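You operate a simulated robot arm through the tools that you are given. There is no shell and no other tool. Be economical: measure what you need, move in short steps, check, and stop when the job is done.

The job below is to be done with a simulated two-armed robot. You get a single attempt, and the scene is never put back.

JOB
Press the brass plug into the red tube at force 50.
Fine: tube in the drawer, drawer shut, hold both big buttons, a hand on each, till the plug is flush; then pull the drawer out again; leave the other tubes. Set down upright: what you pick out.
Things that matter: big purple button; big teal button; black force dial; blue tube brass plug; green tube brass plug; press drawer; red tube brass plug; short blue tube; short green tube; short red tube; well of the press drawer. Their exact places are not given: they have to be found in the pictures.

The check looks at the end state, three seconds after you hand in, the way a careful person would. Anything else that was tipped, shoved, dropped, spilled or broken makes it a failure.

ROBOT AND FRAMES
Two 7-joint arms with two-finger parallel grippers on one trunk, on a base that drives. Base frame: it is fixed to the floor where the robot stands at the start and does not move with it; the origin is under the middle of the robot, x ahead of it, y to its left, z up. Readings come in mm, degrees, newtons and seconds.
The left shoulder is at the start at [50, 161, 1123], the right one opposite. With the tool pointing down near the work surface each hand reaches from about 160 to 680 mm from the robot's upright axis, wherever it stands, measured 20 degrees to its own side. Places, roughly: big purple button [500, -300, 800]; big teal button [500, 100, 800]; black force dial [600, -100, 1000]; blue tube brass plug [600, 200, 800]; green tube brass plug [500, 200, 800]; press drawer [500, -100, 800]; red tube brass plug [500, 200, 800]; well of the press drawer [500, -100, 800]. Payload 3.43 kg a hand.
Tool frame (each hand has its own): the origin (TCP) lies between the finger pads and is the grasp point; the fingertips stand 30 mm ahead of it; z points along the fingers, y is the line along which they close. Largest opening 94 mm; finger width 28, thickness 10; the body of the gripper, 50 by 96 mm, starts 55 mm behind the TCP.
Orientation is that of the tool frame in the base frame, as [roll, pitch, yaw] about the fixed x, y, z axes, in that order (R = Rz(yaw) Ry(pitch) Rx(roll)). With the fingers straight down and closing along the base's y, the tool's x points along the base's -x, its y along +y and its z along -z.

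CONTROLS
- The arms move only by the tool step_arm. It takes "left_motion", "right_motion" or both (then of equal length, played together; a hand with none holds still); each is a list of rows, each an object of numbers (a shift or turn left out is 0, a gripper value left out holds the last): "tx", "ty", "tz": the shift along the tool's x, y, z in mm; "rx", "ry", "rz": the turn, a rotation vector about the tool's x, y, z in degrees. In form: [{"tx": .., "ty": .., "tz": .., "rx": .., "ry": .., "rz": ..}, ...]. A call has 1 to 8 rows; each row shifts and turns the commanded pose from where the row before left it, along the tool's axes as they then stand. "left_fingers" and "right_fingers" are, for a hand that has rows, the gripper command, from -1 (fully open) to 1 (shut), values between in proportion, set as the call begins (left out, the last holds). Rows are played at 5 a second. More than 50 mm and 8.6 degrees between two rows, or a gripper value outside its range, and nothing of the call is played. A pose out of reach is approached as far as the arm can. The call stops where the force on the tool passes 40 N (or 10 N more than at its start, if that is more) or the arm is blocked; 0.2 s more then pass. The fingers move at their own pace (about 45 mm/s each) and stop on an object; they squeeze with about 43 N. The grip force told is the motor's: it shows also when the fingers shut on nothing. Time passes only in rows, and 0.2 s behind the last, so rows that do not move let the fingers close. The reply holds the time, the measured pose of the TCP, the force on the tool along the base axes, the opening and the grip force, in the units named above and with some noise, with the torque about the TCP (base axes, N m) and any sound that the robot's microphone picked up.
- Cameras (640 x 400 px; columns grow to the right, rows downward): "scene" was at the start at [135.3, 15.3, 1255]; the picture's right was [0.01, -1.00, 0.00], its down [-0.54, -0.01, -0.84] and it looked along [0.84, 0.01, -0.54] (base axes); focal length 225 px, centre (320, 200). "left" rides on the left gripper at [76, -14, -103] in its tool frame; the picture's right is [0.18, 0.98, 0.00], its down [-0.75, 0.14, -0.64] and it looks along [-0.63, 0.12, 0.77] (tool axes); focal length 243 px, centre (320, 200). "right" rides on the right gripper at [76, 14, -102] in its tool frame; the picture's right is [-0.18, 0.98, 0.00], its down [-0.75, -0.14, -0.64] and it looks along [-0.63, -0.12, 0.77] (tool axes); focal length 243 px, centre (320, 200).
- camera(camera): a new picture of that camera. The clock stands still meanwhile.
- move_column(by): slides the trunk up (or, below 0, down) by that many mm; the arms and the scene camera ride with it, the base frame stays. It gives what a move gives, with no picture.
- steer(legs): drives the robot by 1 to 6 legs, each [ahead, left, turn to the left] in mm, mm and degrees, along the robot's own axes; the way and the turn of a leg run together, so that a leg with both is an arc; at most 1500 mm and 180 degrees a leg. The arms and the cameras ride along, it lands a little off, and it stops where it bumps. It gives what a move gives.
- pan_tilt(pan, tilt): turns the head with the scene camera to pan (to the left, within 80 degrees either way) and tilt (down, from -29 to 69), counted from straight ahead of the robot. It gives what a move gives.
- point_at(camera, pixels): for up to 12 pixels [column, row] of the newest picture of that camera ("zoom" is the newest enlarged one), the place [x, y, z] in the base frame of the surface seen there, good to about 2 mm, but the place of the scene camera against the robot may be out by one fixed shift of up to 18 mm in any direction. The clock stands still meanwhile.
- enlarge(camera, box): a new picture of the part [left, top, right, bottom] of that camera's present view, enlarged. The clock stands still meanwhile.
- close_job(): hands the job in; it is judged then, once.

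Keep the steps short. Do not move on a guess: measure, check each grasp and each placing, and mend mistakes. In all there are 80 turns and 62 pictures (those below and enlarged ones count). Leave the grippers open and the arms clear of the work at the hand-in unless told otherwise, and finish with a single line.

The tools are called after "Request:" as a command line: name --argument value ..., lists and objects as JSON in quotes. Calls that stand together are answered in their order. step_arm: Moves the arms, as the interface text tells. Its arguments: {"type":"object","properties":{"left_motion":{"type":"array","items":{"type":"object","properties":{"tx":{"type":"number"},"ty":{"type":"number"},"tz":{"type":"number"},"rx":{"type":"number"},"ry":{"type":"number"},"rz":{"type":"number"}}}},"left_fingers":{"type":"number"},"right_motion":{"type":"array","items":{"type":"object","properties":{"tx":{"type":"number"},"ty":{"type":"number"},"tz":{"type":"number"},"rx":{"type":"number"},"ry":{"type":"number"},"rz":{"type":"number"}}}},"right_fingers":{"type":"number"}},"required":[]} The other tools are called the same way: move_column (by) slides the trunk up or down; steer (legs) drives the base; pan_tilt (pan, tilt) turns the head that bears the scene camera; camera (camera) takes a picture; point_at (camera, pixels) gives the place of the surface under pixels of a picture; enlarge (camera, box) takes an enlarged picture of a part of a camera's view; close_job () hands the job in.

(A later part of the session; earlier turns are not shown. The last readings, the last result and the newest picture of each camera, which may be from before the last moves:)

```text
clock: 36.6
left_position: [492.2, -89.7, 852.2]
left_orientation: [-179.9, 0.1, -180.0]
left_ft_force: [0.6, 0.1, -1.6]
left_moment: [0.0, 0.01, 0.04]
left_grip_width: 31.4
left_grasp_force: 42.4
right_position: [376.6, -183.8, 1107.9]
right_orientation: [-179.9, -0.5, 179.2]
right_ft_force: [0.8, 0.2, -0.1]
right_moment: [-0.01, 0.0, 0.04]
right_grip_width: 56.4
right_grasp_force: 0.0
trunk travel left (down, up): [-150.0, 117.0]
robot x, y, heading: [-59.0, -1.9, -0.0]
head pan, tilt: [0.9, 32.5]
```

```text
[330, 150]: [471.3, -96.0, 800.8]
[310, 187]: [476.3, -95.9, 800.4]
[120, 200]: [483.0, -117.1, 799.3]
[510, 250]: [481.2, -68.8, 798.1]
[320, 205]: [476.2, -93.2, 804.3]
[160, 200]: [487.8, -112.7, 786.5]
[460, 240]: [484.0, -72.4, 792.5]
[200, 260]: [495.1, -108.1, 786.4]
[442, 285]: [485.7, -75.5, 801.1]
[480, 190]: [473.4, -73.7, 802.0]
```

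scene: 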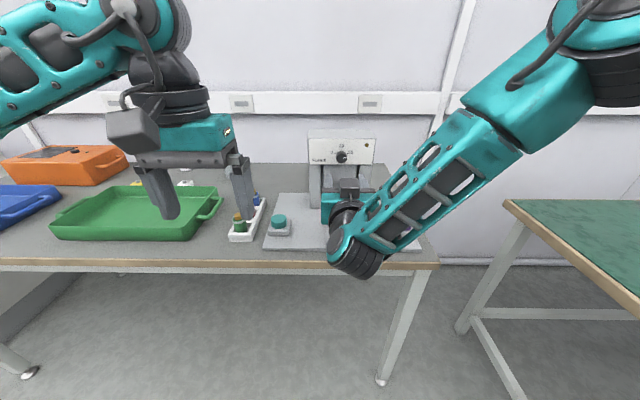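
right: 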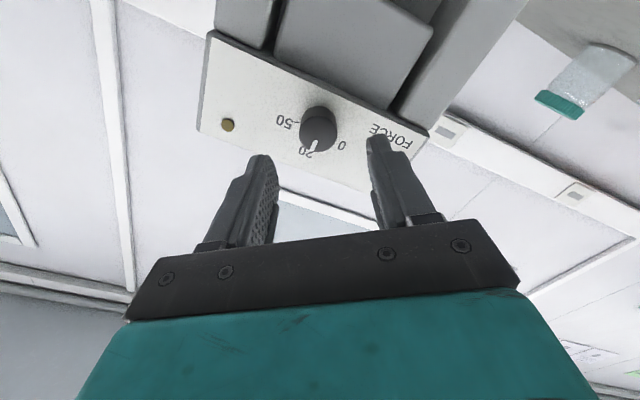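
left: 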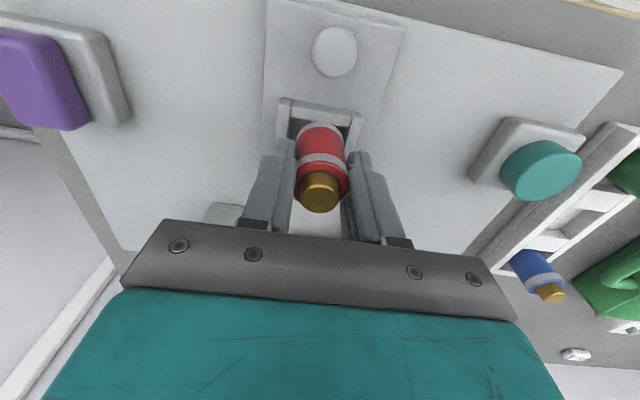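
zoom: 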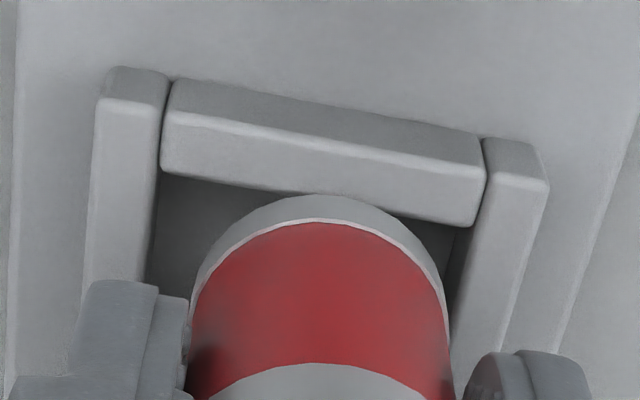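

The tube needs about +3.5 mm in x and -2 mm in y. I'll correct and lower gently.

Request:
step_arm --left_motion '[{"tx": -3.6, "ty": -2.2}, {}, {"tz": 8}, {}]'

Request:
enlarge --camera "left" --box '[260, 85, 380, 160]'

```text
clock: 37.6
left_position: [491.7, -89.8, 849.0]
left_orientation: [-179.9, 0.6, 180.0]
left_ft_force: [1.5, -3.3, 30.1]
left_moment: [-0.1, 0.41, 0.04]
left_grip_width: 31.2
left_grasp_force: 43.1
left hand out of reach, approached as far as the arm can: row 1
right_position: [375.6, -183.0, 1110.4]
right_orientation: [-179.9, -0.3, 179.2]
right_ft_force: [0.0, -0.2, 1.1]
right_moment: [0.04, 0.02, -0.02]
right_grip_width: 56.5
right_grasp_force: 0.0
trunk travel left (down, up): [-150.0, 117.0]
robot x, y, heading: [-60.7, -3.8, -0.1]
head pan, tilt: [0.9, 32.5]
```

```text
5.33 times, centred on (320, 122) of left
```

zoom: 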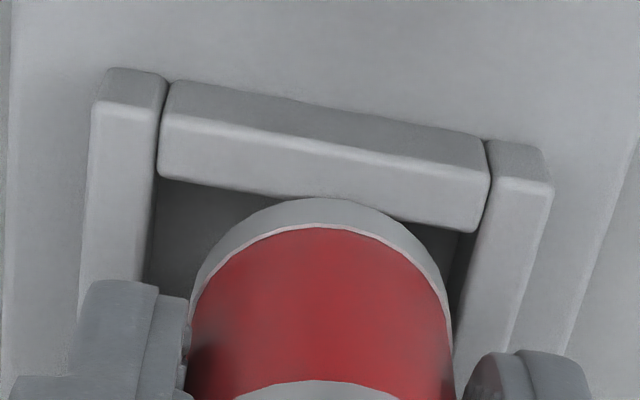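

The left arm is at its rightward limit and the tube touched the front rail. I'll lift, shift the base 60 mm right, and counter-shift the hand.

Request:
step_arm --left_motion '[{"tz": -20}, {"tz": -30}, {}]'

Request:
steer --legs '[[0, -60, 0]]'

Request:
step_arm --left_motion '[{"ty": 30}, {"ty": 28}, {}]'

Request:
camera --camera "left"

```text
clock: 38.4
left_position: [491.5, -88.8, 894.0]
left_orientation: [180.0, 0.0, -179.9]
left_ft_force: [-0.5, -0.7, -1.3]
left_moment: [0.0, 0.02, -0.04]
left_grip_width: 31.4
left_grasp_force: 43.3
right_position: [377.0, -184.6, 1108.2]
right_orientation: [180.0, -0.5, 179.1]
right_ft_force: [-0.4, 0.0, -1.0]
right_moment: [0.03, 0.0, -0.01]
right_grip_width: 56.3
right_grasp_force: 0.1
trunk travel left (down, up): [-150.0, 117.0]
robot x, y, heading: [-61.0, -3.2, 0.2]
head pan, tilt: [0.9, 32.5]
```

```text
clock: 39.6
left_position: [492.6, -149.5, 893.6]
left_orientation: [-179.9, 0.2, -180.0]
left_ft_force: [0.3, -0.1, -1.7]
left_moment: [-0.01, 0.01, -0.01]
left_grip_width: 31.1
left_grasp_force: 42.8
right_position: [377.9, -245.2, 1108.2]
right_orientation: [-180.0, -0.6, 179.3]
right_ft_force: [-0.2, -0.7, 0.0]
right_moment: [0.0, 0.01, -0.01]
right_grip_width: 56.5
right_grasp_force: 0.1
trunk travel left (down, up): [-150.0, 117.0]
robot x, y, heading: [-61.2, -61.9, -0.0]
head pan, tilt: [0.9, 32.5]
```

```text
clock: 40.5
left_position: [491.6, -90.9, 893.8]
left_orientation: [179.9, 0.0, 179.9]
left_ft_force: [-0.2, -0.5, -1.1]
left_moment: [0.0, 0.02, -0.03]
left_grip_width: 31.2
left_grasp_force: 42.7
right_position: [376.6, -244.6, 1108.3]
right_orientation: [-179.9, -0.5, 179.2]
right_ft_force: [0.6, 0.0, -0.2]
right_moment: [0.02, -0.03, -0.02]
right_grip_width: 56.3
right_grasp_force: 0.0
trunk travel left (down, up): [-150.0, 117.0]
robot x, y, heading: [-60.4, -64.6, -0.1]
head pan, tilt: [0.9, 32.5]
```

```text
31 pictures are left
```

left: 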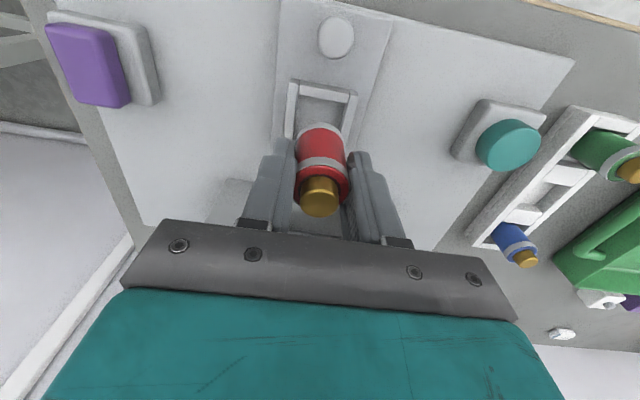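

Request:
point_at --camera "left" --pixels '[[291, 110], [352, 112], [322, 91], [320, 125], [320, 97], [305, 135], [337, 135], [322, 180]]'

```text
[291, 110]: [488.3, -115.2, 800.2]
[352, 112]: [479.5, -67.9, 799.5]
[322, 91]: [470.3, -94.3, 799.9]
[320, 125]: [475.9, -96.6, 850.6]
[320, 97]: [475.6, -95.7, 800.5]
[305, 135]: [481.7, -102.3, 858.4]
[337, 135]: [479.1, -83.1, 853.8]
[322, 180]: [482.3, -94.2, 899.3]
```

Well centre is (495, -91.6) and the tube is at (491.5, -91), so I'll shift +3.5 mm in x and -0.6 in y, then lower.

Request:
step_arm --left_motion '[{"tx": -3.5, "ty": -0.6}, {}, {"tz": 22}, {"tz": 20}, {}]'

Request:
enlarge --camera "left" --box '[260, 85, 380, 160]'

```text
clock: 41.6
left_position: [494.4, -91.8, 852.6]
left_orientation: [-180.0, 0.0, -180.0]
left_ft_force: [-0.2, 0.0, -1.6]
left_moment: [0.01, 0.01, 0.01]
left_grip_width: 31.2
left_grasp_force: 42.9
right_position: [377.0, -245.5, 1106.8]
right_orientation: [180.0, -0.4, 179.2]
right_ft_force: [0.3, -0.1, 0.1]
right_moment: [0.01, 0.01, 0.01]
right_grip_width: 56.3
right_grasp_force: 0.1
trunk travel left (down, up): [-150.0, 117.0]
robot x, y, heading: [-59.1, -61.5, -0.0]
head pan, tilt: [0.9, 32.5]
```

```text
5.33 times, centred on (320, 122) of left
```

zoom: 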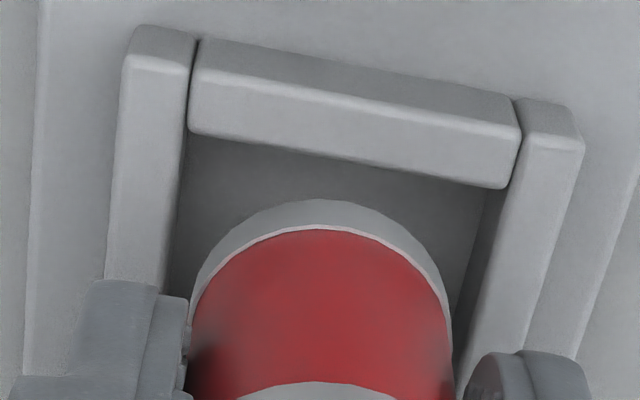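

It's clear of the front rail and centred. I'll lower it into the well.

Request:
step_arm --left_motion '[{"tz": 6}, {"tz": 6}, {"tz": 3}, {}]'

```text
clock: 42.6
left_position: [496.6, -92.4, 836.6]
left_orientation: [-180.0, 0.2, -180.0]
left_ft_force: [0.0, 0.0, -1.8]
left_moment: [0.02, -0.01, 0.0]
left_grip_width: 31.2
left_grasp_force: 42.8
right_position: [376.7, -245.1, 1108.7]
right_orientation: [180.0, -0.5, 179.3]
right_ft_force: [-0.3, -0.3, -0.1]
right_moment: [-0.02, 0.04, -0.03]
right_grip_width: 56.4
right_grasp_force: 0.1
trunk travel left (down, up): [-150.0, 117.0]
robot x, y, heading: [-62.0, -62.0, -0.5]
head pan, tilt: [0.9, 32.5]
```

Request:
step_arm --left_motion '[{"tz": 1}, {"tz": 1}, {}]'

Request:
enlarge --camera "left" --box '[240, 70, 400, 220]'

```text
clock: 43.5
left_position: [497.8, -90.6, 835.7]
left_orientation: [-179.9, 0.1, -180.0]
left_ft_force: [0.1, 0.8, 2.2]
left_moment: [0.03, -0.06, 0.0]
left_grip_width: 31.3
left_grasp_force: 43.0
right_position: [377.6, -245.1, 1107.9]
right_orientation: [-180.0, -0.4, 179.2]
right_ft_force: [0.3, 0.2, 0.4]
right_moment: [0.0, 0.02, 0.01]
right_grip_width: 56.2
right_grasp_force: 0.1
trunk travel left (down, up): [-150.0, 117.0]
robot x, y, heading: [-60.6, -62.5, -0.0]
head pan, tilt: [0.9, 32.5]
```

```text
2.67 times, centred on (320, 145) of left
```

zoom: 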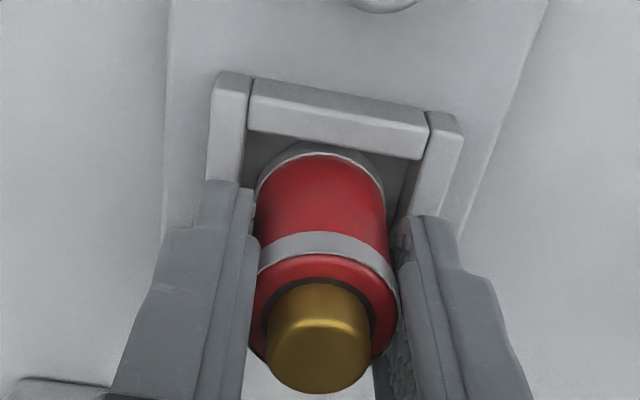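

Contact has started, with force going from -1.8 to +2.2 N, so the tube is on the floor of the well. I'll open the fingers and lift straight up.

Request:
step_arm --left_motion '[{"tz": 0.5}, {}, {}, {}]' --left_fingers -0.2

Request:
step_arm --left_motion '[{"tz": -20}, {"tz": -35}, {"tz": -35}, {}]'

Request:
camera --camera "left"

```text
clock: 44.5
left_position: [495.5, -92.5, 835.1]
left_orientation: [-180.0, 0.1, -180.0]
left_ft_force: [0.1, 0.1, 0.5]
left_moment: [0.03, -0.02, 0.02]
left_grip_width: 56.2
left_grasp_force: 0.2
right_position: [377.8, -244.7, 1108.3]
right_orientation: [180.0, -0.5, 179.2]
right_ft_force: [-0.7, 0.6, 0.8]
right_moment: [0.0, 0.0, -0.02]
right_grip_width: 56.4
right_grasp_force: 0.2
trunk travel left (down, up): [-150.0, 117.0]
robot x, y, heading: [-59.3, -61.0, -0.0]
head pan, tilt: [0.9, 32.5]
```

```text
clock: 45.5
left_position: [497.2, -91.9, 925.2]
left_orientation: [-179.9, 0.1, 179.9]
left_ft_force: [-0.1, -1.4, 0.7]
left_moment: [-0.02, 0.02, 0.02]
left_grip_width: 56.2
left_grasp_force: 0.0
right_position: [376.0, -243.8, 1108.2]
right_orientation: [180.0, -0.5, 179.2]
right_ft_force: [-0.9, -0.3, 0.0]
right_moment: [-0.01, 0.0, -0.01]
right_grip_width: 56.6
right_grasp_force: 0.1
trunk travel left (down, up): [-150.0, 117.0]
robot x, y, heading: [-61.9, -61.6, -0.3]
head pan, tilt: [0.9, 32.5]
```

```text
28 pictures are left
```

left: 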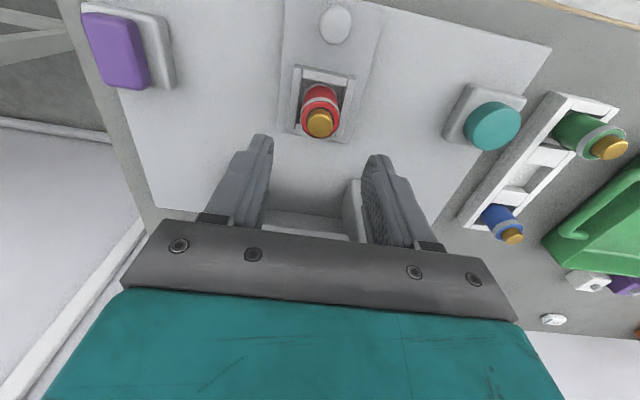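

The tube stands upright in the well. I'll measure the drawer knob, buttons and press underside from this view.

Request:
enlarge --camera "left" --box '[270, 0, 400, 145]'

Request:
point_at --camera "left" --pixels '[[118, 50], [95, 20], [145, 78], [491, 126], [470, 126], [514, 124], [300, 235], [350, 200], [265, 212], [330, 212]]'

Request:
point_at --camera "zoom" --pixels '[[322, 65], [275, 68], [367, 68], [320, 20], [320, 112], [250, 335], [250, 300], [225, 200], [320, 185], [60, 300], [400, 340], [250, 262]]'

```text
2.76 times, centred on (335, 72) of left
```

zoom: 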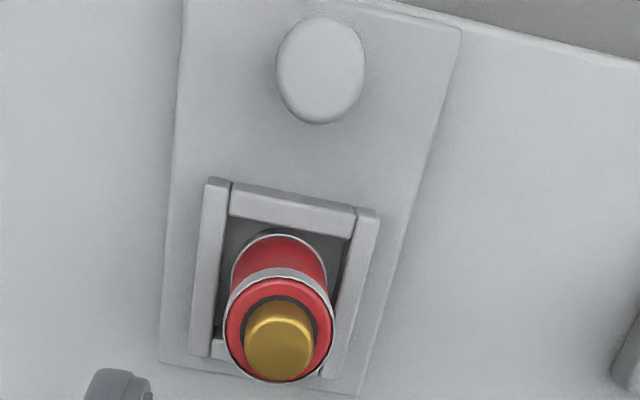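

```text
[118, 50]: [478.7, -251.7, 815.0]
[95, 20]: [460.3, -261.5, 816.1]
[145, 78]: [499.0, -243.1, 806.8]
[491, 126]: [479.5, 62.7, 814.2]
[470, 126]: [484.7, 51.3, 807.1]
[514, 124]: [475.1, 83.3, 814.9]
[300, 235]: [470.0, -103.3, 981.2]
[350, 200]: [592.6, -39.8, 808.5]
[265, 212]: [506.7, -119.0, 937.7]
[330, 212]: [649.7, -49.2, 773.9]
```

```text
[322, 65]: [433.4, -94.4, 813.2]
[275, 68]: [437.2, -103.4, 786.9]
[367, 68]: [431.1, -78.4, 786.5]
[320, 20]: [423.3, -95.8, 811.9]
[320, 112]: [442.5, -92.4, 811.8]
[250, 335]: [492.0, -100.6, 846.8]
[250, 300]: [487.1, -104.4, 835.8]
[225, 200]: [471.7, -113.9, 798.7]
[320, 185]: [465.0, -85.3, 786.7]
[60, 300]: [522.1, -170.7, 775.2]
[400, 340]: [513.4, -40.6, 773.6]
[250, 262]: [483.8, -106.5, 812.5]
```

Drawer knob: centre (433, -93), top 812.5, about 23 mm wide. I'll send the left hand over to the teal button, then bring the right hand over the knob.

Request:
step_arm --left_motion '[{"ty": 40}, {"ty": 40}, {"ty": 40}, {"ty": 42, "tx": 18}, {}, {}, {}, {}]' --right_motion '[{}, {}, {}, {}, {"ty": 38}, {"ty": 38}, {"ty": 38}, {"ty": 38}]'

Request:
step_arm --right_motion '[{"tz": 45}, {"tz": 45}, {"tz": 45}, {"ry": -8}, {"ry": -8}, {"ry": -8}, {"ry": -8}, {"ry": -8}]' --right_fingers -0.2

```text
clock: 47.2
left_position: [478.5, 68.7, 925.0]
left_orientation: [-179.9, 0.0, -180.0]
left_ft_force: [0.2, 0.1, 0.2]
left_moment: [-0.01, 0.02, 0.0]
left_grip_width: 56.6
left_grasp_force: 0.1
right_position: [379.3, -91.7, 1108.1]
right_orientation: [-179.9, -0.4, 179.1]
right_ft_force: [-0.3, -0.8, 0.4]
right_moment: [-0.03, -0.01, 0.0]
right_grip_width: 56.3
right_grasp_force: 0.1
trunk travel left (down, up): [-150.0, 117.0]
robot x, y, heading: [-64.5, -61.0, -0.2]
head pan, tilt: [0.9, 32.5]
```

```text
clock: 49.0
left_position: [478.3, 68.8, 924.5]
left_orientation: [-179.9, 0.1, -180.0]
left_ft_force: [0.1, -0.5, 0.8]
left_moment: [-0.01, -0.01, 0.01]
left_grip_width: 56.4
left_grasp_force: 0.0
right_position: [378.5, -92.0, 973.5]
right_orientation: [179.9, 39.7, 179.2]
right_ft_force: [-0.3, 0.9, 0.6]
right_moment: [0.0, -0.01, -0.01]
right_grip_width: 56.4
right_grasp_force: 0.0
trunk travel left (down, up): [-150.0, 117.0]
robot x, y, heading: [-61.1, -62.2, -0.0]
head pan, tilt: [0.9, 32.5]
```

Reach is fine. I'll go to a hover of (405, -93, 860).

Request:
step_arm --right_motion '[{"tz": 35, "tx": 17.4}, {"tz": 35, "tx": 17.4}, {"tz": 34, "tx": 17.3, "ty": -1}, {}]'

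Request:
camera --camera "right"

```text
clock: 50.0
left_position: [477.7, 71.3, 925.0]
left_orientation: [-179.9, 0.1, -179.9]
left_ft_force: [1.0, 0.4, -0.4]
left_moment: [-0.02, 0.02, -0.01]
left_grip_width: 56.7
left_grasp_force: 0.0
right_position: [403.7, -94.5, 858.8]
right_orientation: [-180.0, 39.6, 179.2]
right_ft_force: [0.1, -0.4, -0.7]
right_moment: [0.0, 0.0, 0.04]
right_grip_width: 56.4
right_grasp_force: 0.1
trunk travel left (down, up): [-150.0, 117.0]
robot x, y, heading: [-61.7, -61.6, 0.1]
head pan, tilt: [0.9, 32.5]
```

```text
26 pictures are left
```

right: 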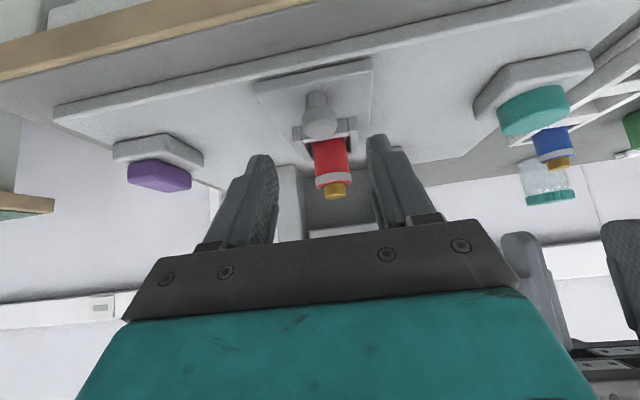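

I'll descend to straddle the knob.

Request:
step_arm --right_motion '[{"tz": 19, "tx": 5.4}, {"tz": 19, "tx": 5.3, "ty": 0.5}, {}]'

Request:
camera --camera "right"

```text
clock: 50.9
left_position: [479.0, 69.7, 925.2]
left_orientation: [180.0, 0.2, -180.0]
left_ft_force: [-0.2, 0.6, -0.2]
left_moment: [0.03, 0.0, -0.02]
left_grip_width: 56.2
left_grasp_force: 0.1
right_position: [420.2, -93.4, 823.1]
right_orientation: [-179.9, 39.5, 179.2]
right_ft_force: [0.9, -0.2, -0.2]
right_moment: [-0.01, 0.01, 0.0]
right_grip_width: 56.3
right_grasp_force: 0.1
trunk travel left (down, up): [-150.0, 117.0]
robot x, y, heading: [-61.4, -61.3, 0.0]
head pan, tilt: [0.9, 32.5]
```

```text
25 pictures are left
```

right: 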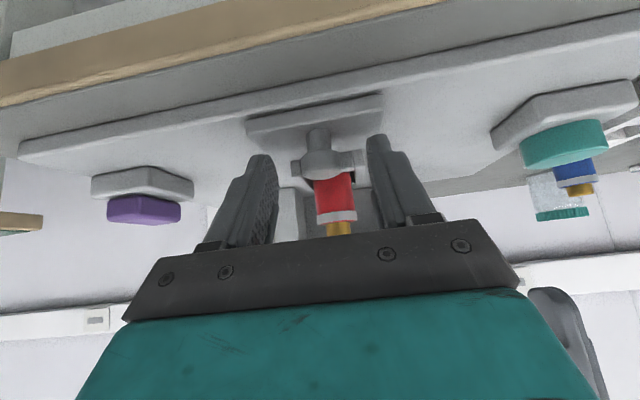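

The knob lies between the fingers. I'll grip it and then push a short distance.

Request:
step_arm --right_motion '[{}, {}, {}, {}, {}]' --right_fingers 1

Request:
camera --camera "right"

```text
clock: 52.0
left_position: [477.5, 69.4, 924.2]
left_orientation: [180.0, 0.1, -180.0]
left_ft_force: [0.2, 0.2, -0.5]
left_moment: [-0.01, -0.02, -0.02]
left_grip_width: 56.5
left_grasp_force: 0.2
right_position: [419.9, -92.8, 821.9]
right_orientation: [179.9, 39.5, 179.1]
right_ft_force: [0.6, 5.7, -1.5]
right_moment: [0.14, -0.05, 0.07]
right_grip_width: 23.3
right_grasp_force: 44.8
trunk travel left (down, up): [-150.0, 117.0]
robot x, y, heading: [-57.6, -64.7, -0.1]
head pan, tilt: [0.9, 32.5]
```

```text
24 pictures are left
```

right: 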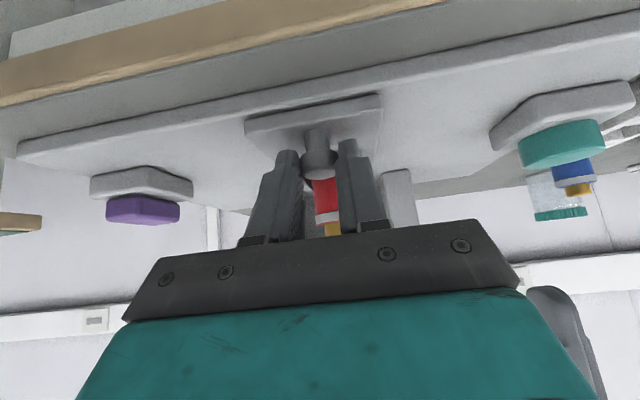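

Gripped at 23.3 mm. I'll push along +x, 60 mm first.

Request:
step_arm --right_motion '[{"tz": 6.4, "tx": -7.7}, {"tz": 9.5, "tx": -11.6}, {"tz": 9.5, "tx": -11.6}, {"tz": 9.5, "tx": -11.6}, {"tz": 3.2, "tx": -3.9}, {}]'

```text
clock: 53.5
left_position: [479.0, 70.5, 924.0]
left_orientation: [-179.9, 0.0, -179.9]
left_ft_force: [0.6, 0.4, -0.4]
left_moment: [-0.03, -0.01, 0.01]
left_grip_width: 56.3
left_grasp_force: 0.1
right_position: [479.3, -91.4, 822.8]
right_orientation: [180.0, 39.3, 179.3]
right_ft_force: [0.3, 15.2, -12.3]
right_moment: [0.2, 0.11, 0.3]
right_grip_width: 23.5
right_grasp_force: 45.8
trunk travel left (down, up): [-150.0, 117.0]
robot x, y, heading: [-59.7, -66.9, -0.1]
head pan, tilt: [0.9, 32.5]
```

The drawer moved 60 mm, with side force of 15 N in y and -12 N in z from a slight misalignment. I'll compensate (+0.9 y, -0.7 z) and keep pushing.

Request:
step_arm --right_motion '[{"tz": 0.5, "tx": 0.45, "ty": 0.9}, {"tz": 9.5, "tx": -11.6, "ty": 0.2}, {"tz": 9.5, "tx": -11.6, "ty": 0.2}, {"tz": 6.4, "tx": -7.7, "ty": 0.1}, {}]'

Request:
camera --camera "scene"

```text
clock: 54.6
left_position: [478.5, 70.8, 924.4]
left_orientation: [-179.9, 0.0, 179.9]
left_ft_force: [-0.1, 0.4, 0.8]
left_moment: [-0.01, 0.02, 0.0]
left_grip_width: 56.3
left_grasp_force: 0.1
right_position: [520.6, -92.5, 824.0]
right_orientation: [-180.0, 39.5, 179.2]
right_ft_force: [-1.0, 11.6, -6.8]
right_moment: [0.19, 0.45, 0.12]
right_grip_width: 23.5
right_grasp_force: 44.7
trunk travel left (down, up): [-150.0, 117.0]
robot x, y, heading: [-59.5, -61.8, -0.2]
head pan, tilt: [0.9, 32.5]
```

```text
23 pictures are left
```

scene: 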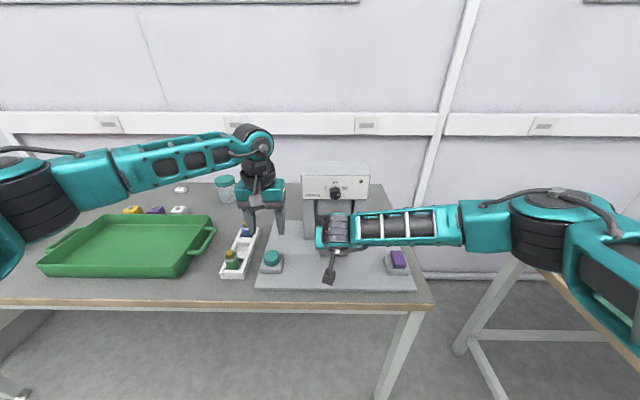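

It moves freely with 100 mm travelled. I'll continue until it stops.

Request:
step_arm --right_motion '[{"ty": 0.6, "tz": 0.3, "tx": 0.3}, {"tz": 6.4, "tx": -7.7, "ty": 0.1}, {"tz": 6.4, "tx": -7.7, "ty": 0.2}, {"tz": 6.4, "tx": -7.7, "ty": 0.1}, {"tz": 6.4, "tx": -7.7, "ty": 0.1}, {}]'

```text
clock: 55.7
left_position: [475.1, 68.4, 926.3]
left_orientation: [-180.0, 0.2, 179.9]
left_ft_force: [0.6, 0.0, 0.1]
left_moment: [0.01, -0.03, -0.01]
left_grip_width: 56.6
left_grasp_force: 0.1
right_position: [546.3, -92.0, 821.8]
right_orientation: [180.0, 39.0, 179.2]
right_ft_force: [-15.7, -4.4, 12.7]
right_moment: [-0.17, 0.54, 0.02]
right_grip_width: 23.6
right_grasp_force: 45.1
trunk travel left (down, up): [-150.0, 117.0]
robot x, y, heading: [-62.5, -65.8, -0.2]
head pan, tilt: [0.9, 32.5]
stopped in row 5 (right hand): the force on the tool passed its limit at 77 N (the readings are from after the stop); the commanded pose is now the measured one
```

It hit a firm stop at about 126 mm of travel, which is likely shut. I'll check.

Request:
enlarge --camera "right" --box '[160, 60, 480, 260]'

Request:
enlarge --camera "scene" --box '[290, 155, 390, 275]'

```text
2.00 times, centred on (320, 160) of right
```

zoom: 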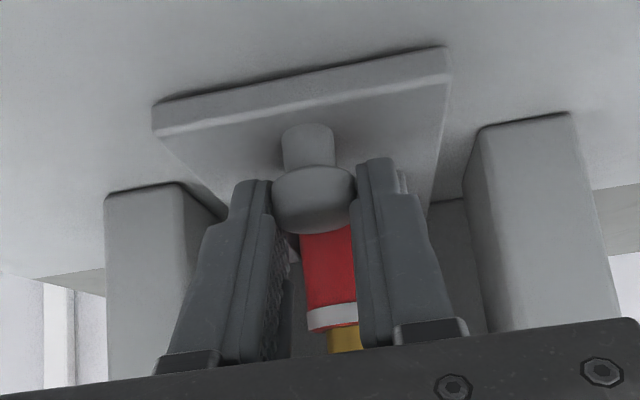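

```text
3.33 times, centred on (340, 215) of scene
```

zoom: 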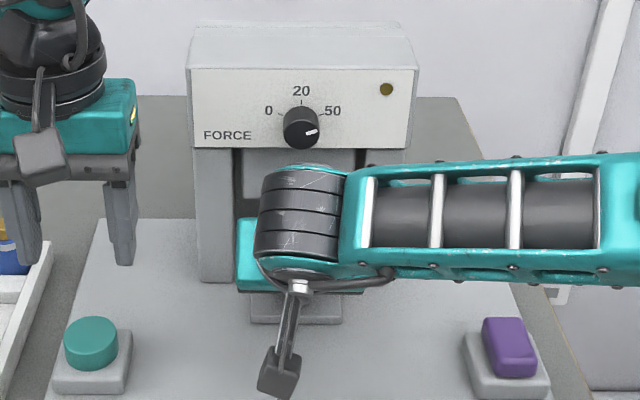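

I'll confirm the stop with another gentle 4 mm push.

Request:
step_arm --right_motion '[{"tz": 1.3, "tx": -1.5}, {"tz": 1.3, "tx": -1.5}, {}]'

```text
clock: 56.5
left_position: [475.4, 68.4, 927.7]
left_orientation: [180.0, 0.3, 179.9]
left_ft_force: [0.4, 0.2, 0.4]
left_moment: [0.02, 0.0, 0.0]
left_grip_width: 56.3
left_grasp_force: 0.1
right_position: [547.9, -92.4, 821.0]
right_orientation: [-179.9, 38.9, 179.4]
right_ft_force: [-35.8, -10.0, 15.0]
right_moment: [-0.13, 0.61, -0.06]
right_grip_width: 23.4
right_grasp_force: 45.6
trunk travel left (down, up): [-150.0, 117.0]
robot x, y, heading: [-62.7, -61.0, -0.1]
head pan, tilt: [0.9, 32.5]
```

The stop is firm (-36 N), so the drawer is shut. I'll relax, release, and withdraw along the tool axis.

Request:
step_arm --right_motion '[{"tz": -1.3, "tx": 1.5}, {}, {}, {}]' --right_fingers 0.0

Request:
step_arm --right_motion '[{"tz": -25}, {"tz": -40}, {"tz": -40}, {"tz": -40}, {"ty": -40, "tz": -20}, {"ty": -40}, {"ty": -40}, {"ty": -40}]'

Request:
camera --camera "scene"

```text
clock: 57.5
left_position: [476.9, 66.7, 925.4]
left_orientation: [-180.0, 0.0, -179.9]
left_ft_force: [0.0, 0.0, 0.9]
left_moment: [0.0, 0.01, -0.04]
left_grip_width: 56.4
left_grasp_force: 0.0
right_position: [549.6, -92.3, 819.4]
right_orientation: [-179.9, 38.9, 179.2]
right_ft_force: [0.1, 0.2, -0.1]
right_moment: [0.03, -0.02, -0.02]
right_grip_width: 47.4
right_grasp_force: 0.1
trunk travel left (down, up): [-150.0, 117.0]
robot x, y, heading: [-63.0, -64.0, 0.1]
head pan, tilt: [0.9, 32.5]
```

```text
clock: 59.3
left_position: [477.5, 67.9, 925.0]
left_orientation: [180.0, 0.1, 179.9]
left_ft_force: [0.4, -0.2, -0.2]
left_moment: [0.03, 0.0, -0.02]
left_grip_width: 56.7
left_grasp_force: 0.0
right_position: [444.5, -249.7, 949.4]
right_orientation: [-180.0, 39.0, 179.3]
right_ft_force: [-0.4, 0.0, -0.6]
right_moment: [0.01, -0.02, -0.03]
right_grip_width: 47.2
right_grasp_force: 0.0
trunk travel left (down, up): [-150.0, 117.0]
robot x, y, heading: [-62.2, -64.0, 0.1]
head pan, tilt: [0.9, 32.5]
```

```text
20 pictures are left
```

scene: 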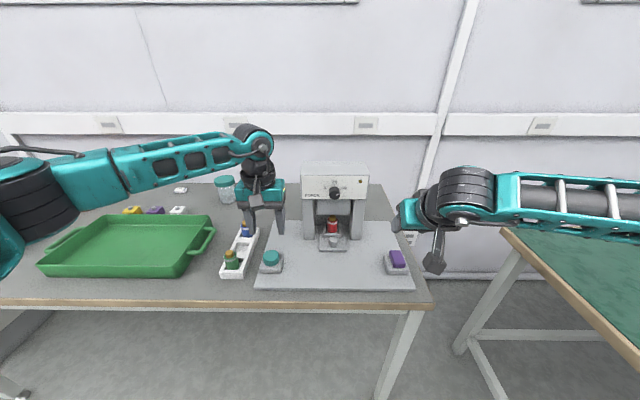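

The drawer is shut and the tube stands under the ram. I'll turn the right hand straight down over the purple button and close both grippers.

Request:
step_arm --right_motion '[{"ry": 8}, {"ry": 8}, {"ry": 8}, {"ry": 8}, {"ry": 7}, {"tx": -34, "ty": -1, "tz": 20}, {"tz": 30}, {}]' --left_motion '[{}, {}, {}, {}, {"tz": 25}, {}, {}, {}]' --right_fingers 1 --left_fingers 1

Request:
camera --camera "right"

Request:
camera --camera "left"

```text
clock: 61.1
left_position: [478.1, 69.2, 899.8]
left_orientation: [-179.9, 0.2, 179.9]
left_ft_force: [0.2, -0.1, -0.3]
left_moment: [0.03, 0.0, -0.01]
left_grip_width: 0.0
left_grasp_force: 33.8
right_position: [477.9, -252.4, 898.4]
right_orientation: [-179.8, -0.1, 179.2]
right_ft_force: [-0.1, 0.1, 0.8]
right_moment: [0.03, -0.01, -0.01]
right_grip_width: 0.0
right_grasp_force: 33.0
trunk travel left (down, up): [-150.0, 117.0]
robot x, y, heading: [-59.7, -62.5, 0.2]
head pan, tilt: [0.9, 32.5]
```

```text
19 pictures are left
```

right: 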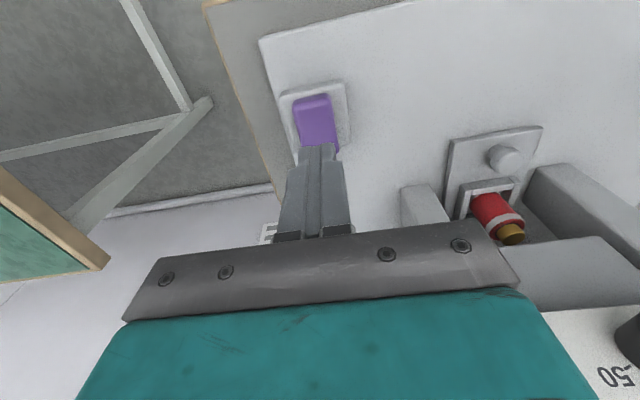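

```text
18 pictures are left
```

left: 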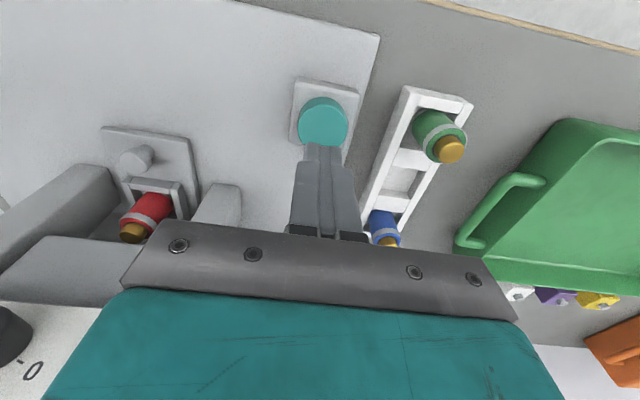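

Request:
point_at --camera "right" --pixels '[[314, 103], [313, 120], [332, 118], [300, 110], [313, 135]]'

Request:
point_at --camera "left" --pixels '[[323, 102], [323, 122], [302, 122], [344, 122], [323, 140]]'

```text
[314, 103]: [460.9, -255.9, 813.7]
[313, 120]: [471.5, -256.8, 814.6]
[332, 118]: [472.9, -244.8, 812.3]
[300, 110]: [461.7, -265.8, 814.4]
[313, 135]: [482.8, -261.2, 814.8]
```

```text
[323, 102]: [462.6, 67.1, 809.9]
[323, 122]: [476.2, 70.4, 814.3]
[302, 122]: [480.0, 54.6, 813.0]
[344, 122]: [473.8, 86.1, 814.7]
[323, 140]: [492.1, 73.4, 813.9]
```

Both hands are over their buttons. I'll go down together to just above, then press slowly.

Request:
step_arm --left_motion '[{"tz": 25, "ty": 1}, {"tz": 24}, {"tz": 4}, {"tz": 3}, {}]' --right_motion '[{"tz": 25, "ty": -1}, {"tz": 23}, {"tz": 4}, {"tz": 3}, {}]'

```text
clock: 62.3
left_position: [478.2, 70.5, 844.2]
left_orientation: [179.9, 0.2, 179.8]
left_ft_force: [0.6, 0.2, 0.9]
left_moment: [-0.01, 0.01, 0.0]
left_grip_width: 0.0
left_grasp_force: 33.0
right_position: [477.6, -252.4, 841.6]
right_orientation: [-179.9, -0.1, 179.2]
right_ft_force: [-0.3, -0.8, 1.2]
right_moment: [-0.01, 0.0, 0.02]
right_grip_width: 0.0
right_grasp_force: 33.4
trunk travel left (down, up): [-150.0, 117.0]
robot x, y, heading: [-62.1, -62.2, -0.2]
head pan, tilt: [0.9, 32.5]
```

Request:
step_arm --left_motion '[{"tz": 3}, {"tz": 2}, {"tz": 2}, {}]' --right_motion '[{"tz": 2}, {"tz": 2}, {"tz": 2}, {}]'

```text
clock: 63.3
left_position: [477.9, 68.7, 837.2]
left_orientation: [-179.9, 0.0, -180.0]
left_ft_force: [-0.4, 1.5, 4.2]
left_moment: [0.07, -0.01, 0.03]
left_grip_width: 0.0
left_grasp_force: 33.1
right_position: [477.0, -253.0, 836.6]
right_orientation: [-180.0, 0.0, 179.2]
right_ft_force: [0.2, -0.9, 3.9]
right_moment: [-0.03, 0.02, 0.01]
right_grip_width: 0.0
right_grasp_force: 33.0
trunk travel left (down, up): [-150.0, 117.0]
robot x, y, heading: [-60.8, -61.6, -0.1]
head pan, tilt: [0.9, 32.5]
heard: click, click
```

Both buttons clicked. I'll press 1.5 mm further and hold.

Request:
step_arm --left_motion '[{"tz": 1.5}, {}, {}, {}, {}, {}, {}, {}]' --right_motion '[{"tz": 1.5}, {}, {}, {}, {}, {}, {}, {}]'

Request:
enlarge --camera "scene" --box '[295, 155, 375, 255]'

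```text
clock: 65.1
left_position: [477.4, 68.6, 836.6]
left_orientation: [179.9, 0.1, -179.9]
left_ft_force: [0.9, 0.9, 4.7]
left_moment: [0.05, -0.03, 0.01]
left_grip_width: 0.0
left_grasp_force: 33.3
right_position: [477.2, -253.5, 835.8]
right_orientation: [-179.9, 0.0, 179.3]
right_ft_force: [1.8, -1.2, 5.2]
right_moment: [-0.05, -0.05, 0.01]
right_grip_width: 0.0
right_grasp_force: 32.5
trunk travel left (down, up): [-150.0, 117.0]
robot x, y, heading: [-60.8, -60.5, -0.2]
head pan, tilt: [0.9, 32.5]
```

```text
4.00 times, centred on (335, 205) of scene
```

zoom: 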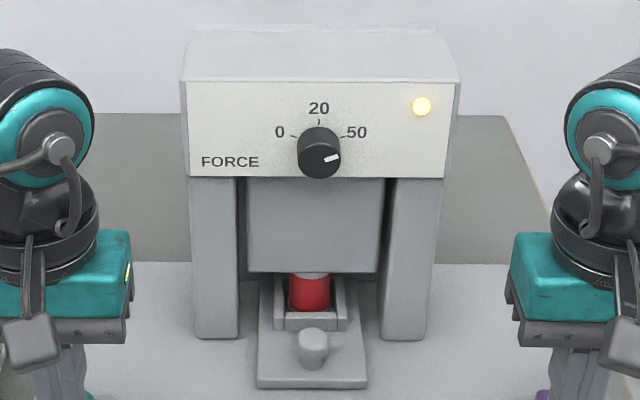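

The lamp is lit and the ram is down on the tube. I'll keep holding.

Request:
step_arm --left_motion '[{}, {}, {}, {}, {}, {}, {}, {}]' --right_motion '[{}, {}, {}, {}, {}, {}, {}, {}]'

Request:
step_arm --left_motion '[{}, {}, {}, {}, {}, {}, {}, {}]' --right_motion '[{}, {}, {}, {}, {}, {}, {}, {}]'

Request:
enlarge --camera "scene" --box '[315, 195, 355, 245]'

```text
clock: 66.9
left_position: [476.7, 70.8, 835.1]
left_orientation: [-180.0, 0.1, 179.8]
left_ft_force: [0.5, 0.2, 4.6]
left_moment: [0.0, 0.0, -0.02]
left_grip_width: 0.0
left_grasp_force: 33.2
right_position: [478.0, -253.6, 835.0]
right_orientation: [-179.9, 0.0, 179.2]
right_ft_force: [0.5, 0.3, 5.1]
right_moment: [0.0, -0.05, -0.01]
right_grip_width: 0.2
right_grasp_force: 32.8
trunk travel left (down, up): [-150.0, 117.0]
robot x, y, heading: [-61.1, -62.3, -0.0]
head pan, tilt: [0.9, 32.5]
```

```text
clock: 68.7
left_position: [477.7, 70.5, 835.8]
left_orientation: [-179.9, 0.1, 179.9]
left_ft_force: [0.0, -1.5, 5.7]
left_moment: [-0.03, 0.01, -0.04]
left_grip_width: 0.0
left_grasp_force: 32.7
right_position: [477.5, -253.8, 836.1]
right_orientation: [-179.9, 0.0, 179.2]
right_ft_force: [0.7, 0.7, 4.6]
right_moment: [0.05, -0.01, 0.01]
right_grip_width: 0.0
right_grasp_force: 32.9
trunk travel left (down, up): [-150.0, 117.0]
robot x, y, heading: [-63.8, -62.1, -0.0]
head pan, tilt: [0.9, 32.5]
```

```text
8.00 times, centred on (335, 220) of scene
```

zoom: 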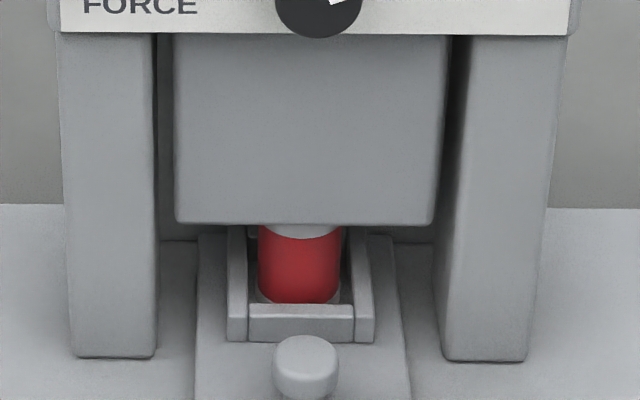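

The ram sits on the rim and hasn't moved since the last picture, so the stroke is complete. I'll release both buttons together.

Request:
step_arm --left_motion '[{"tz": -10}, {"tz": -40}, {"tz": -40}, {}, {}, {}, {}, {}]' --right_motion '[{"tz": -10}, {"tz": -40}, {"tz": -40}, {}, {}, {}, {}, {}]'

Request:
camera --camera "right"

Request:
enlarge --camera "scene" --box '[295, 155, 375, 255]'

```text
clock: 70.5
left_position: [476.4, 70.3, 926.4]
left_orientation: [179.9, 0.1, -180.0]
left_ft_force: [0.2, 0.6, 0.7]
left_moment: [0.02, 0.0, 0.0]
left_grip_width: 0.0
left_grasp_force: 32.7
right_position: [477.4, -253.0, 924.2]
right_orientation: [-179.9, -0.1, 179.2]
right_ft_force: [0.3, -0.2, 0.5]
right_moment: [0.0, 0.01, 0.0]
right_grip_width: 0.1
right_grasp_force: 32.9
trunk travel left (down, up): [-150.0, 117.0]
robot x, y, heading: [-61.6, -61.3, 0.1]
head pan, tilt: [0.9, 32.5]
```

```text
15 pictures are left
```

right: 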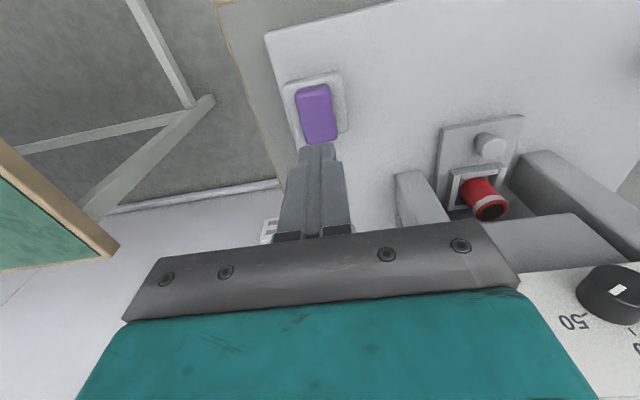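

```text
4.00 times, centred on (335, 205) of scene
```

zoom: 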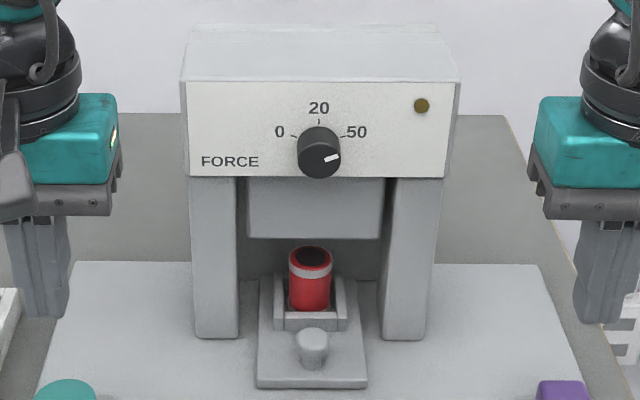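

Request:
enlarge --camera "scene" --box '[324, 212, 344, 237]'

Request:
enlarge --camera "right" --box '[450, 160, 530, 230]'

```text
16.00 times, centred on (334, 224) of scene
```

zoom: 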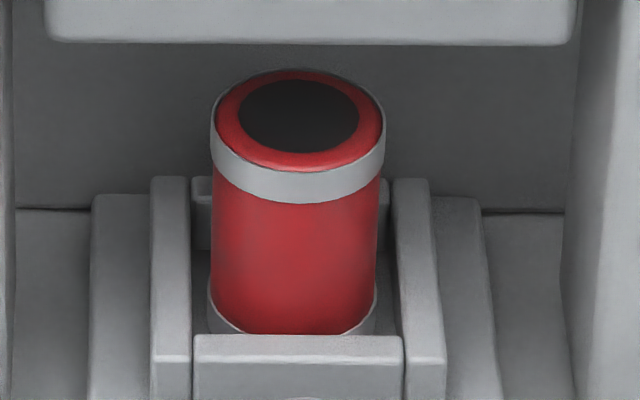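

```text
5.71 times, centred on (490, 195) of right
```

zoom: 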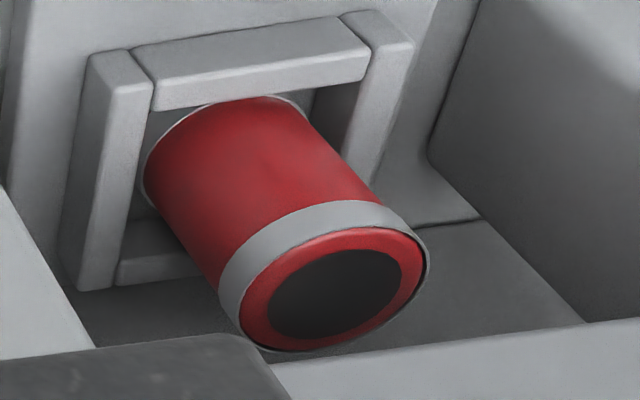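

The plug has gone in and nothing sticks above the rim. Now I'll pull the drawer out, tilting the right hand again and lining it up behind the knob.

Request:
step_arm --right_motion '[{"ry": -7.8, "tx": 9}, {"ry": -7.8, "tx": 8}, {"ry": -7.8, "tx": 8}, {"ry": -7.8, "tx": 4}, {"ry": -7.8}, {"tz": -20}, {}]' --right_fingers 0.0

Request:
step_arm --right_motion '[{"ty": 40}, {"ty": 40}, {"ty": 40}, {"ty": 40}, {}]'

```text
clock: 72.1
left_position: [477.7, 69.0, 925.6]
left_orientation: [180.0, 0.1, 180.0]
left_ft_force: [0.2, 0.1, -0.3]
left_moment: [0.0, 0.01, 0.0]
left_grip_width: 0.2
left_grasp_force: 32.9
right_position: [437.4, -253.3, 937.0]
right_orientation: [-179.8, 39.0, 179.3]
right_ft_force: [0.8, 0.6, 0.5]
right_moment: [0.01, 0.0, -0.02]
right_grip_width: 46.8
right_grasp_force: 0.0
trunk travel left (down, up): [-150.0, 117.0]
robot x, y, heading: [-63.4, -59.5, 0.3]
head pan, tilt: [0.9, 32.5]
```

```text
clock: 73.3
left_position: [477.1, 70.5, 925.8]
left_orientation: [-180.0, 0.2, -180.0]
left_ft_force: [0.8, 0.0, 0.3]
left_moment: [-0.02, 0.02, 0.02]
left_grip_width: 0.1
left_grasp_force: 33.2
right_position: [438.9, -91.5, 935.8]
right_orientation: [-179.8, 38.8, 179.3]
right_ft_force: [0.4, -0.4, -0.6]
right_moment: [0.0, 0.01, 0.01]
right_grip_width: 47.2
right_grasp_force: 0.0
trunk travel left (down, up): [-150.0, 117.0]
robot x, y, heading: [-61.3, -63.1, 0.1]
head pan, tilt: [0.9, 32.5]
```

Request:
step_arm --right_motion '[{"tz": 36, "tx": -4, "ty": -0.5}, {"tz": 36, "tx": -4, "ty": -0.5}, {"tz": 35, "tx": -4}, {}]'

Request:
camera --camera "right"

```text
clock: 74.3
left_position: [477.9, 69.3, 925.0]
left_orientation: [179.9, 0.1, 180.0]
left_ft_force: [1.0, 0.1, 0.1]
left_moment: [0.01, -0.01, 0.0]
left_grip_width: 0.1
left_grasp_force: 33.0
right_position: [516.1, -94.3, 858.0]
right_orientation: [-179.9, 38.9, 179.4]
right_ft_force: [0.6, 0.8, 0.1]
right_moment: [0.0, 0.02, 0.02]
right_grip_width: 47.0
right_grasp_force: 0.0
trunk travel left (down, up): [-150.0, 117.0]
robot x, y, heading: [-57.7, -60.4, -0.0]
head pan, tilt: [0.9, 32.5]
```

```text
11 pictures are left
```

right: 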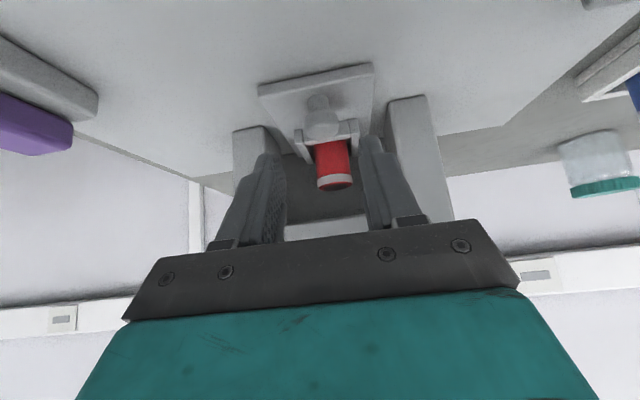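

Aligned. I'll advance 47 mm and grip.

Request:
step_arm --right_motion '[{"tz": 24, "ty": 0.8}, {"tz": 23}, {}]'

Request:
step_arm --right_motion '[{}, {}, {}, {}]' --right_fingers 1

```text
clock: 75.1
left_position: [478.3, 69.6, 925.2]
left_orientation: [-180.0, 0.0, -179.9]
left_ft_force: [-0.5, -0.5, -0.8]
left_moment: [0.0, 0.0, 0.03]
left_grip_width: 0.0
left_grasp_force: 32.8
right_position: [544.9, -95.0, 822.9]
right_orientation: [-179.9, 38.9, 179.3]
right_ft_force: [0.3, 0.0, 0.1]
right_moment: [0.0, 0.0, -0.01]
right_grip_width: 47.1
right_grasp_force: 0.0
trunk travel left (down, up): [-150.0, 117.0]
robot x, y, heading: [-63.9, -65.3, -0.2]
head pan, tilt: [0.9, 32.5]
```

```text
clock: 76.1
left_position: [476.9, 69.9, 925.2]
left_orientation: [-179.9, 0.0, -180.0]
left_ft_force: [-0.4, 0.4, 0.2]
left_moment: [0.01, 0.01, -0.01]
left_grip_width: 0.0
left_grasp_force: 33.1
right_position: [544.1, -91.5, 823.4]
right_orientation: [-179.9, 38.9, 179.4]
right_ft_force: [-0.3, 9.1, -2.6]
right_moment: [0.24, -0.09, 0.13]
right_grip_width: 23.3
right_grasp_force: 44.8
trunk travel left (down, up): [-150.0, 117.0]
robot x, y, heading: [-59.4, -63.1, -0.0]
head pan, tilt: [0.9, 32.5]
```

Gripped at 23.3 mm. I'll pull straight back in small rows.

Request:
step_arm --right_motion '[{"tz": -3.1, "tx": 3.9, "ty": 0.5}, {"tz": -6.3, "tx": 7.8}, {"tz": -6.3, "tx": 7.8}, {"tz": -6.3, "tx": 7.8}, {"tz": -6.3, "tx": 7.8}, {"tz": -6.3, "tx": 7.8}, {"tz": -3.1, "tx": 3.9}, {}]'

Request:
step_arm --right_motion '[{"tz": -3.1, "tx": 3.9}, {"tz": -6.3, "tx": 7.8}, {"tz": -6.3, "tx": 7.8}, {"tz": -6.3, "tx": 7.8}, {"tz": -6.3, "tx": 7.8}, {"tz": -5, "tx": 6.2}, {"tz": -2.5, "tx": 3.1}, {}]'

```text
clock: 77.9
left_position: [478.3, 70.2, 925.0]
left_orientation: [-179.9, 0.0, 180.0]
left_ft_force: [0.3, 0.5, -0.5]
left_moment: [0.01, -0.01, -0.02]
left_grip_width: 0.1
left_grasp_force: 32.9
right_position: [485.9, -93.2, 823.4]
right_orientation: [-179.9, 38.9, 179.3]
right_ft_force: [0.4, 11.4, -3.9]
right_moment: [0.3, 0.47, -0.01]
right_grip_width: 23.5
right_grasp_force: 45.0
trunk travel left (down, up): [-150.0, 117.0]
robot x, y, heading: [-64.8, -60.9, 0.1]
head pan, tilt: [0.9, 32.5]
```

```text
clock: 79.7
left_position: [478.4, 69.8, 925.1]
left_orientation: [-179.9, 0.0, -180.0]
left_ft_force: [-0.2, -0.5, -0.7]
left_moment: [0.0, 0.0, -0.02]
left_grip_width: 0.0
left_grasp_force: 33.2
right_position: [430.3, -92.3, 823.7]
right_orientation: [-179.7, 39.0, 179.4]
right_ft_force: [11.0, 10.1, -4.7]
right_moment: [0.17, 0.17, -0.03]
right_grip_width: 23.2
right_grasp_force: 45.2
trunk travel left (down, up): [-150.0, 117.0]
robot x, y, heading: [-63.1, -61.4, 0.3]
head pan, tilt: [0.9, 32.5]
```

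114 mm out. I'll keep pulling gently to the outer stop.

Request:
step_arm --right_motion '[{"tz": -2.5, "tx": 3.1}, {"tz": -2.5, "tx": 3.1}, {"tz": -1.9, "tx": 2.3}, {"tz": -1.3, "tx": 1.6}, {}]'

```text
clock: 80.3
left_position: [480.8, 70.7, 923.7]
left_orientation: [-179.9, -0.1, -180.0]
left_ft_force: [0.7, 0.1, -1.0]
left_moment: [0.05, -0.02, 0.0]
left_grip_width: 0.0
left_grasp_force: 32.4
right_position: [429.4, -92.5, 823.6]
right_orientation: [-179.8, 39.4, 179.0]
right_ft_force: [14.4, 6.8, -14.9]
right_moment: [0.36, -0.22, -0.02]
right_grip_width: 23.6
right_grasp_force: 44.9
trunk travel left (down, up): [-150.0, 117.0]
robot x, y, heading: [-63.8, -64.4, 0.1]
head pan, tilt: [0.9, 32.5]
stopped in row 2 (right hand): the force on the tool passed its limit at 40 N (the readings are from after the stop); the commanded pose is now the measured one
```

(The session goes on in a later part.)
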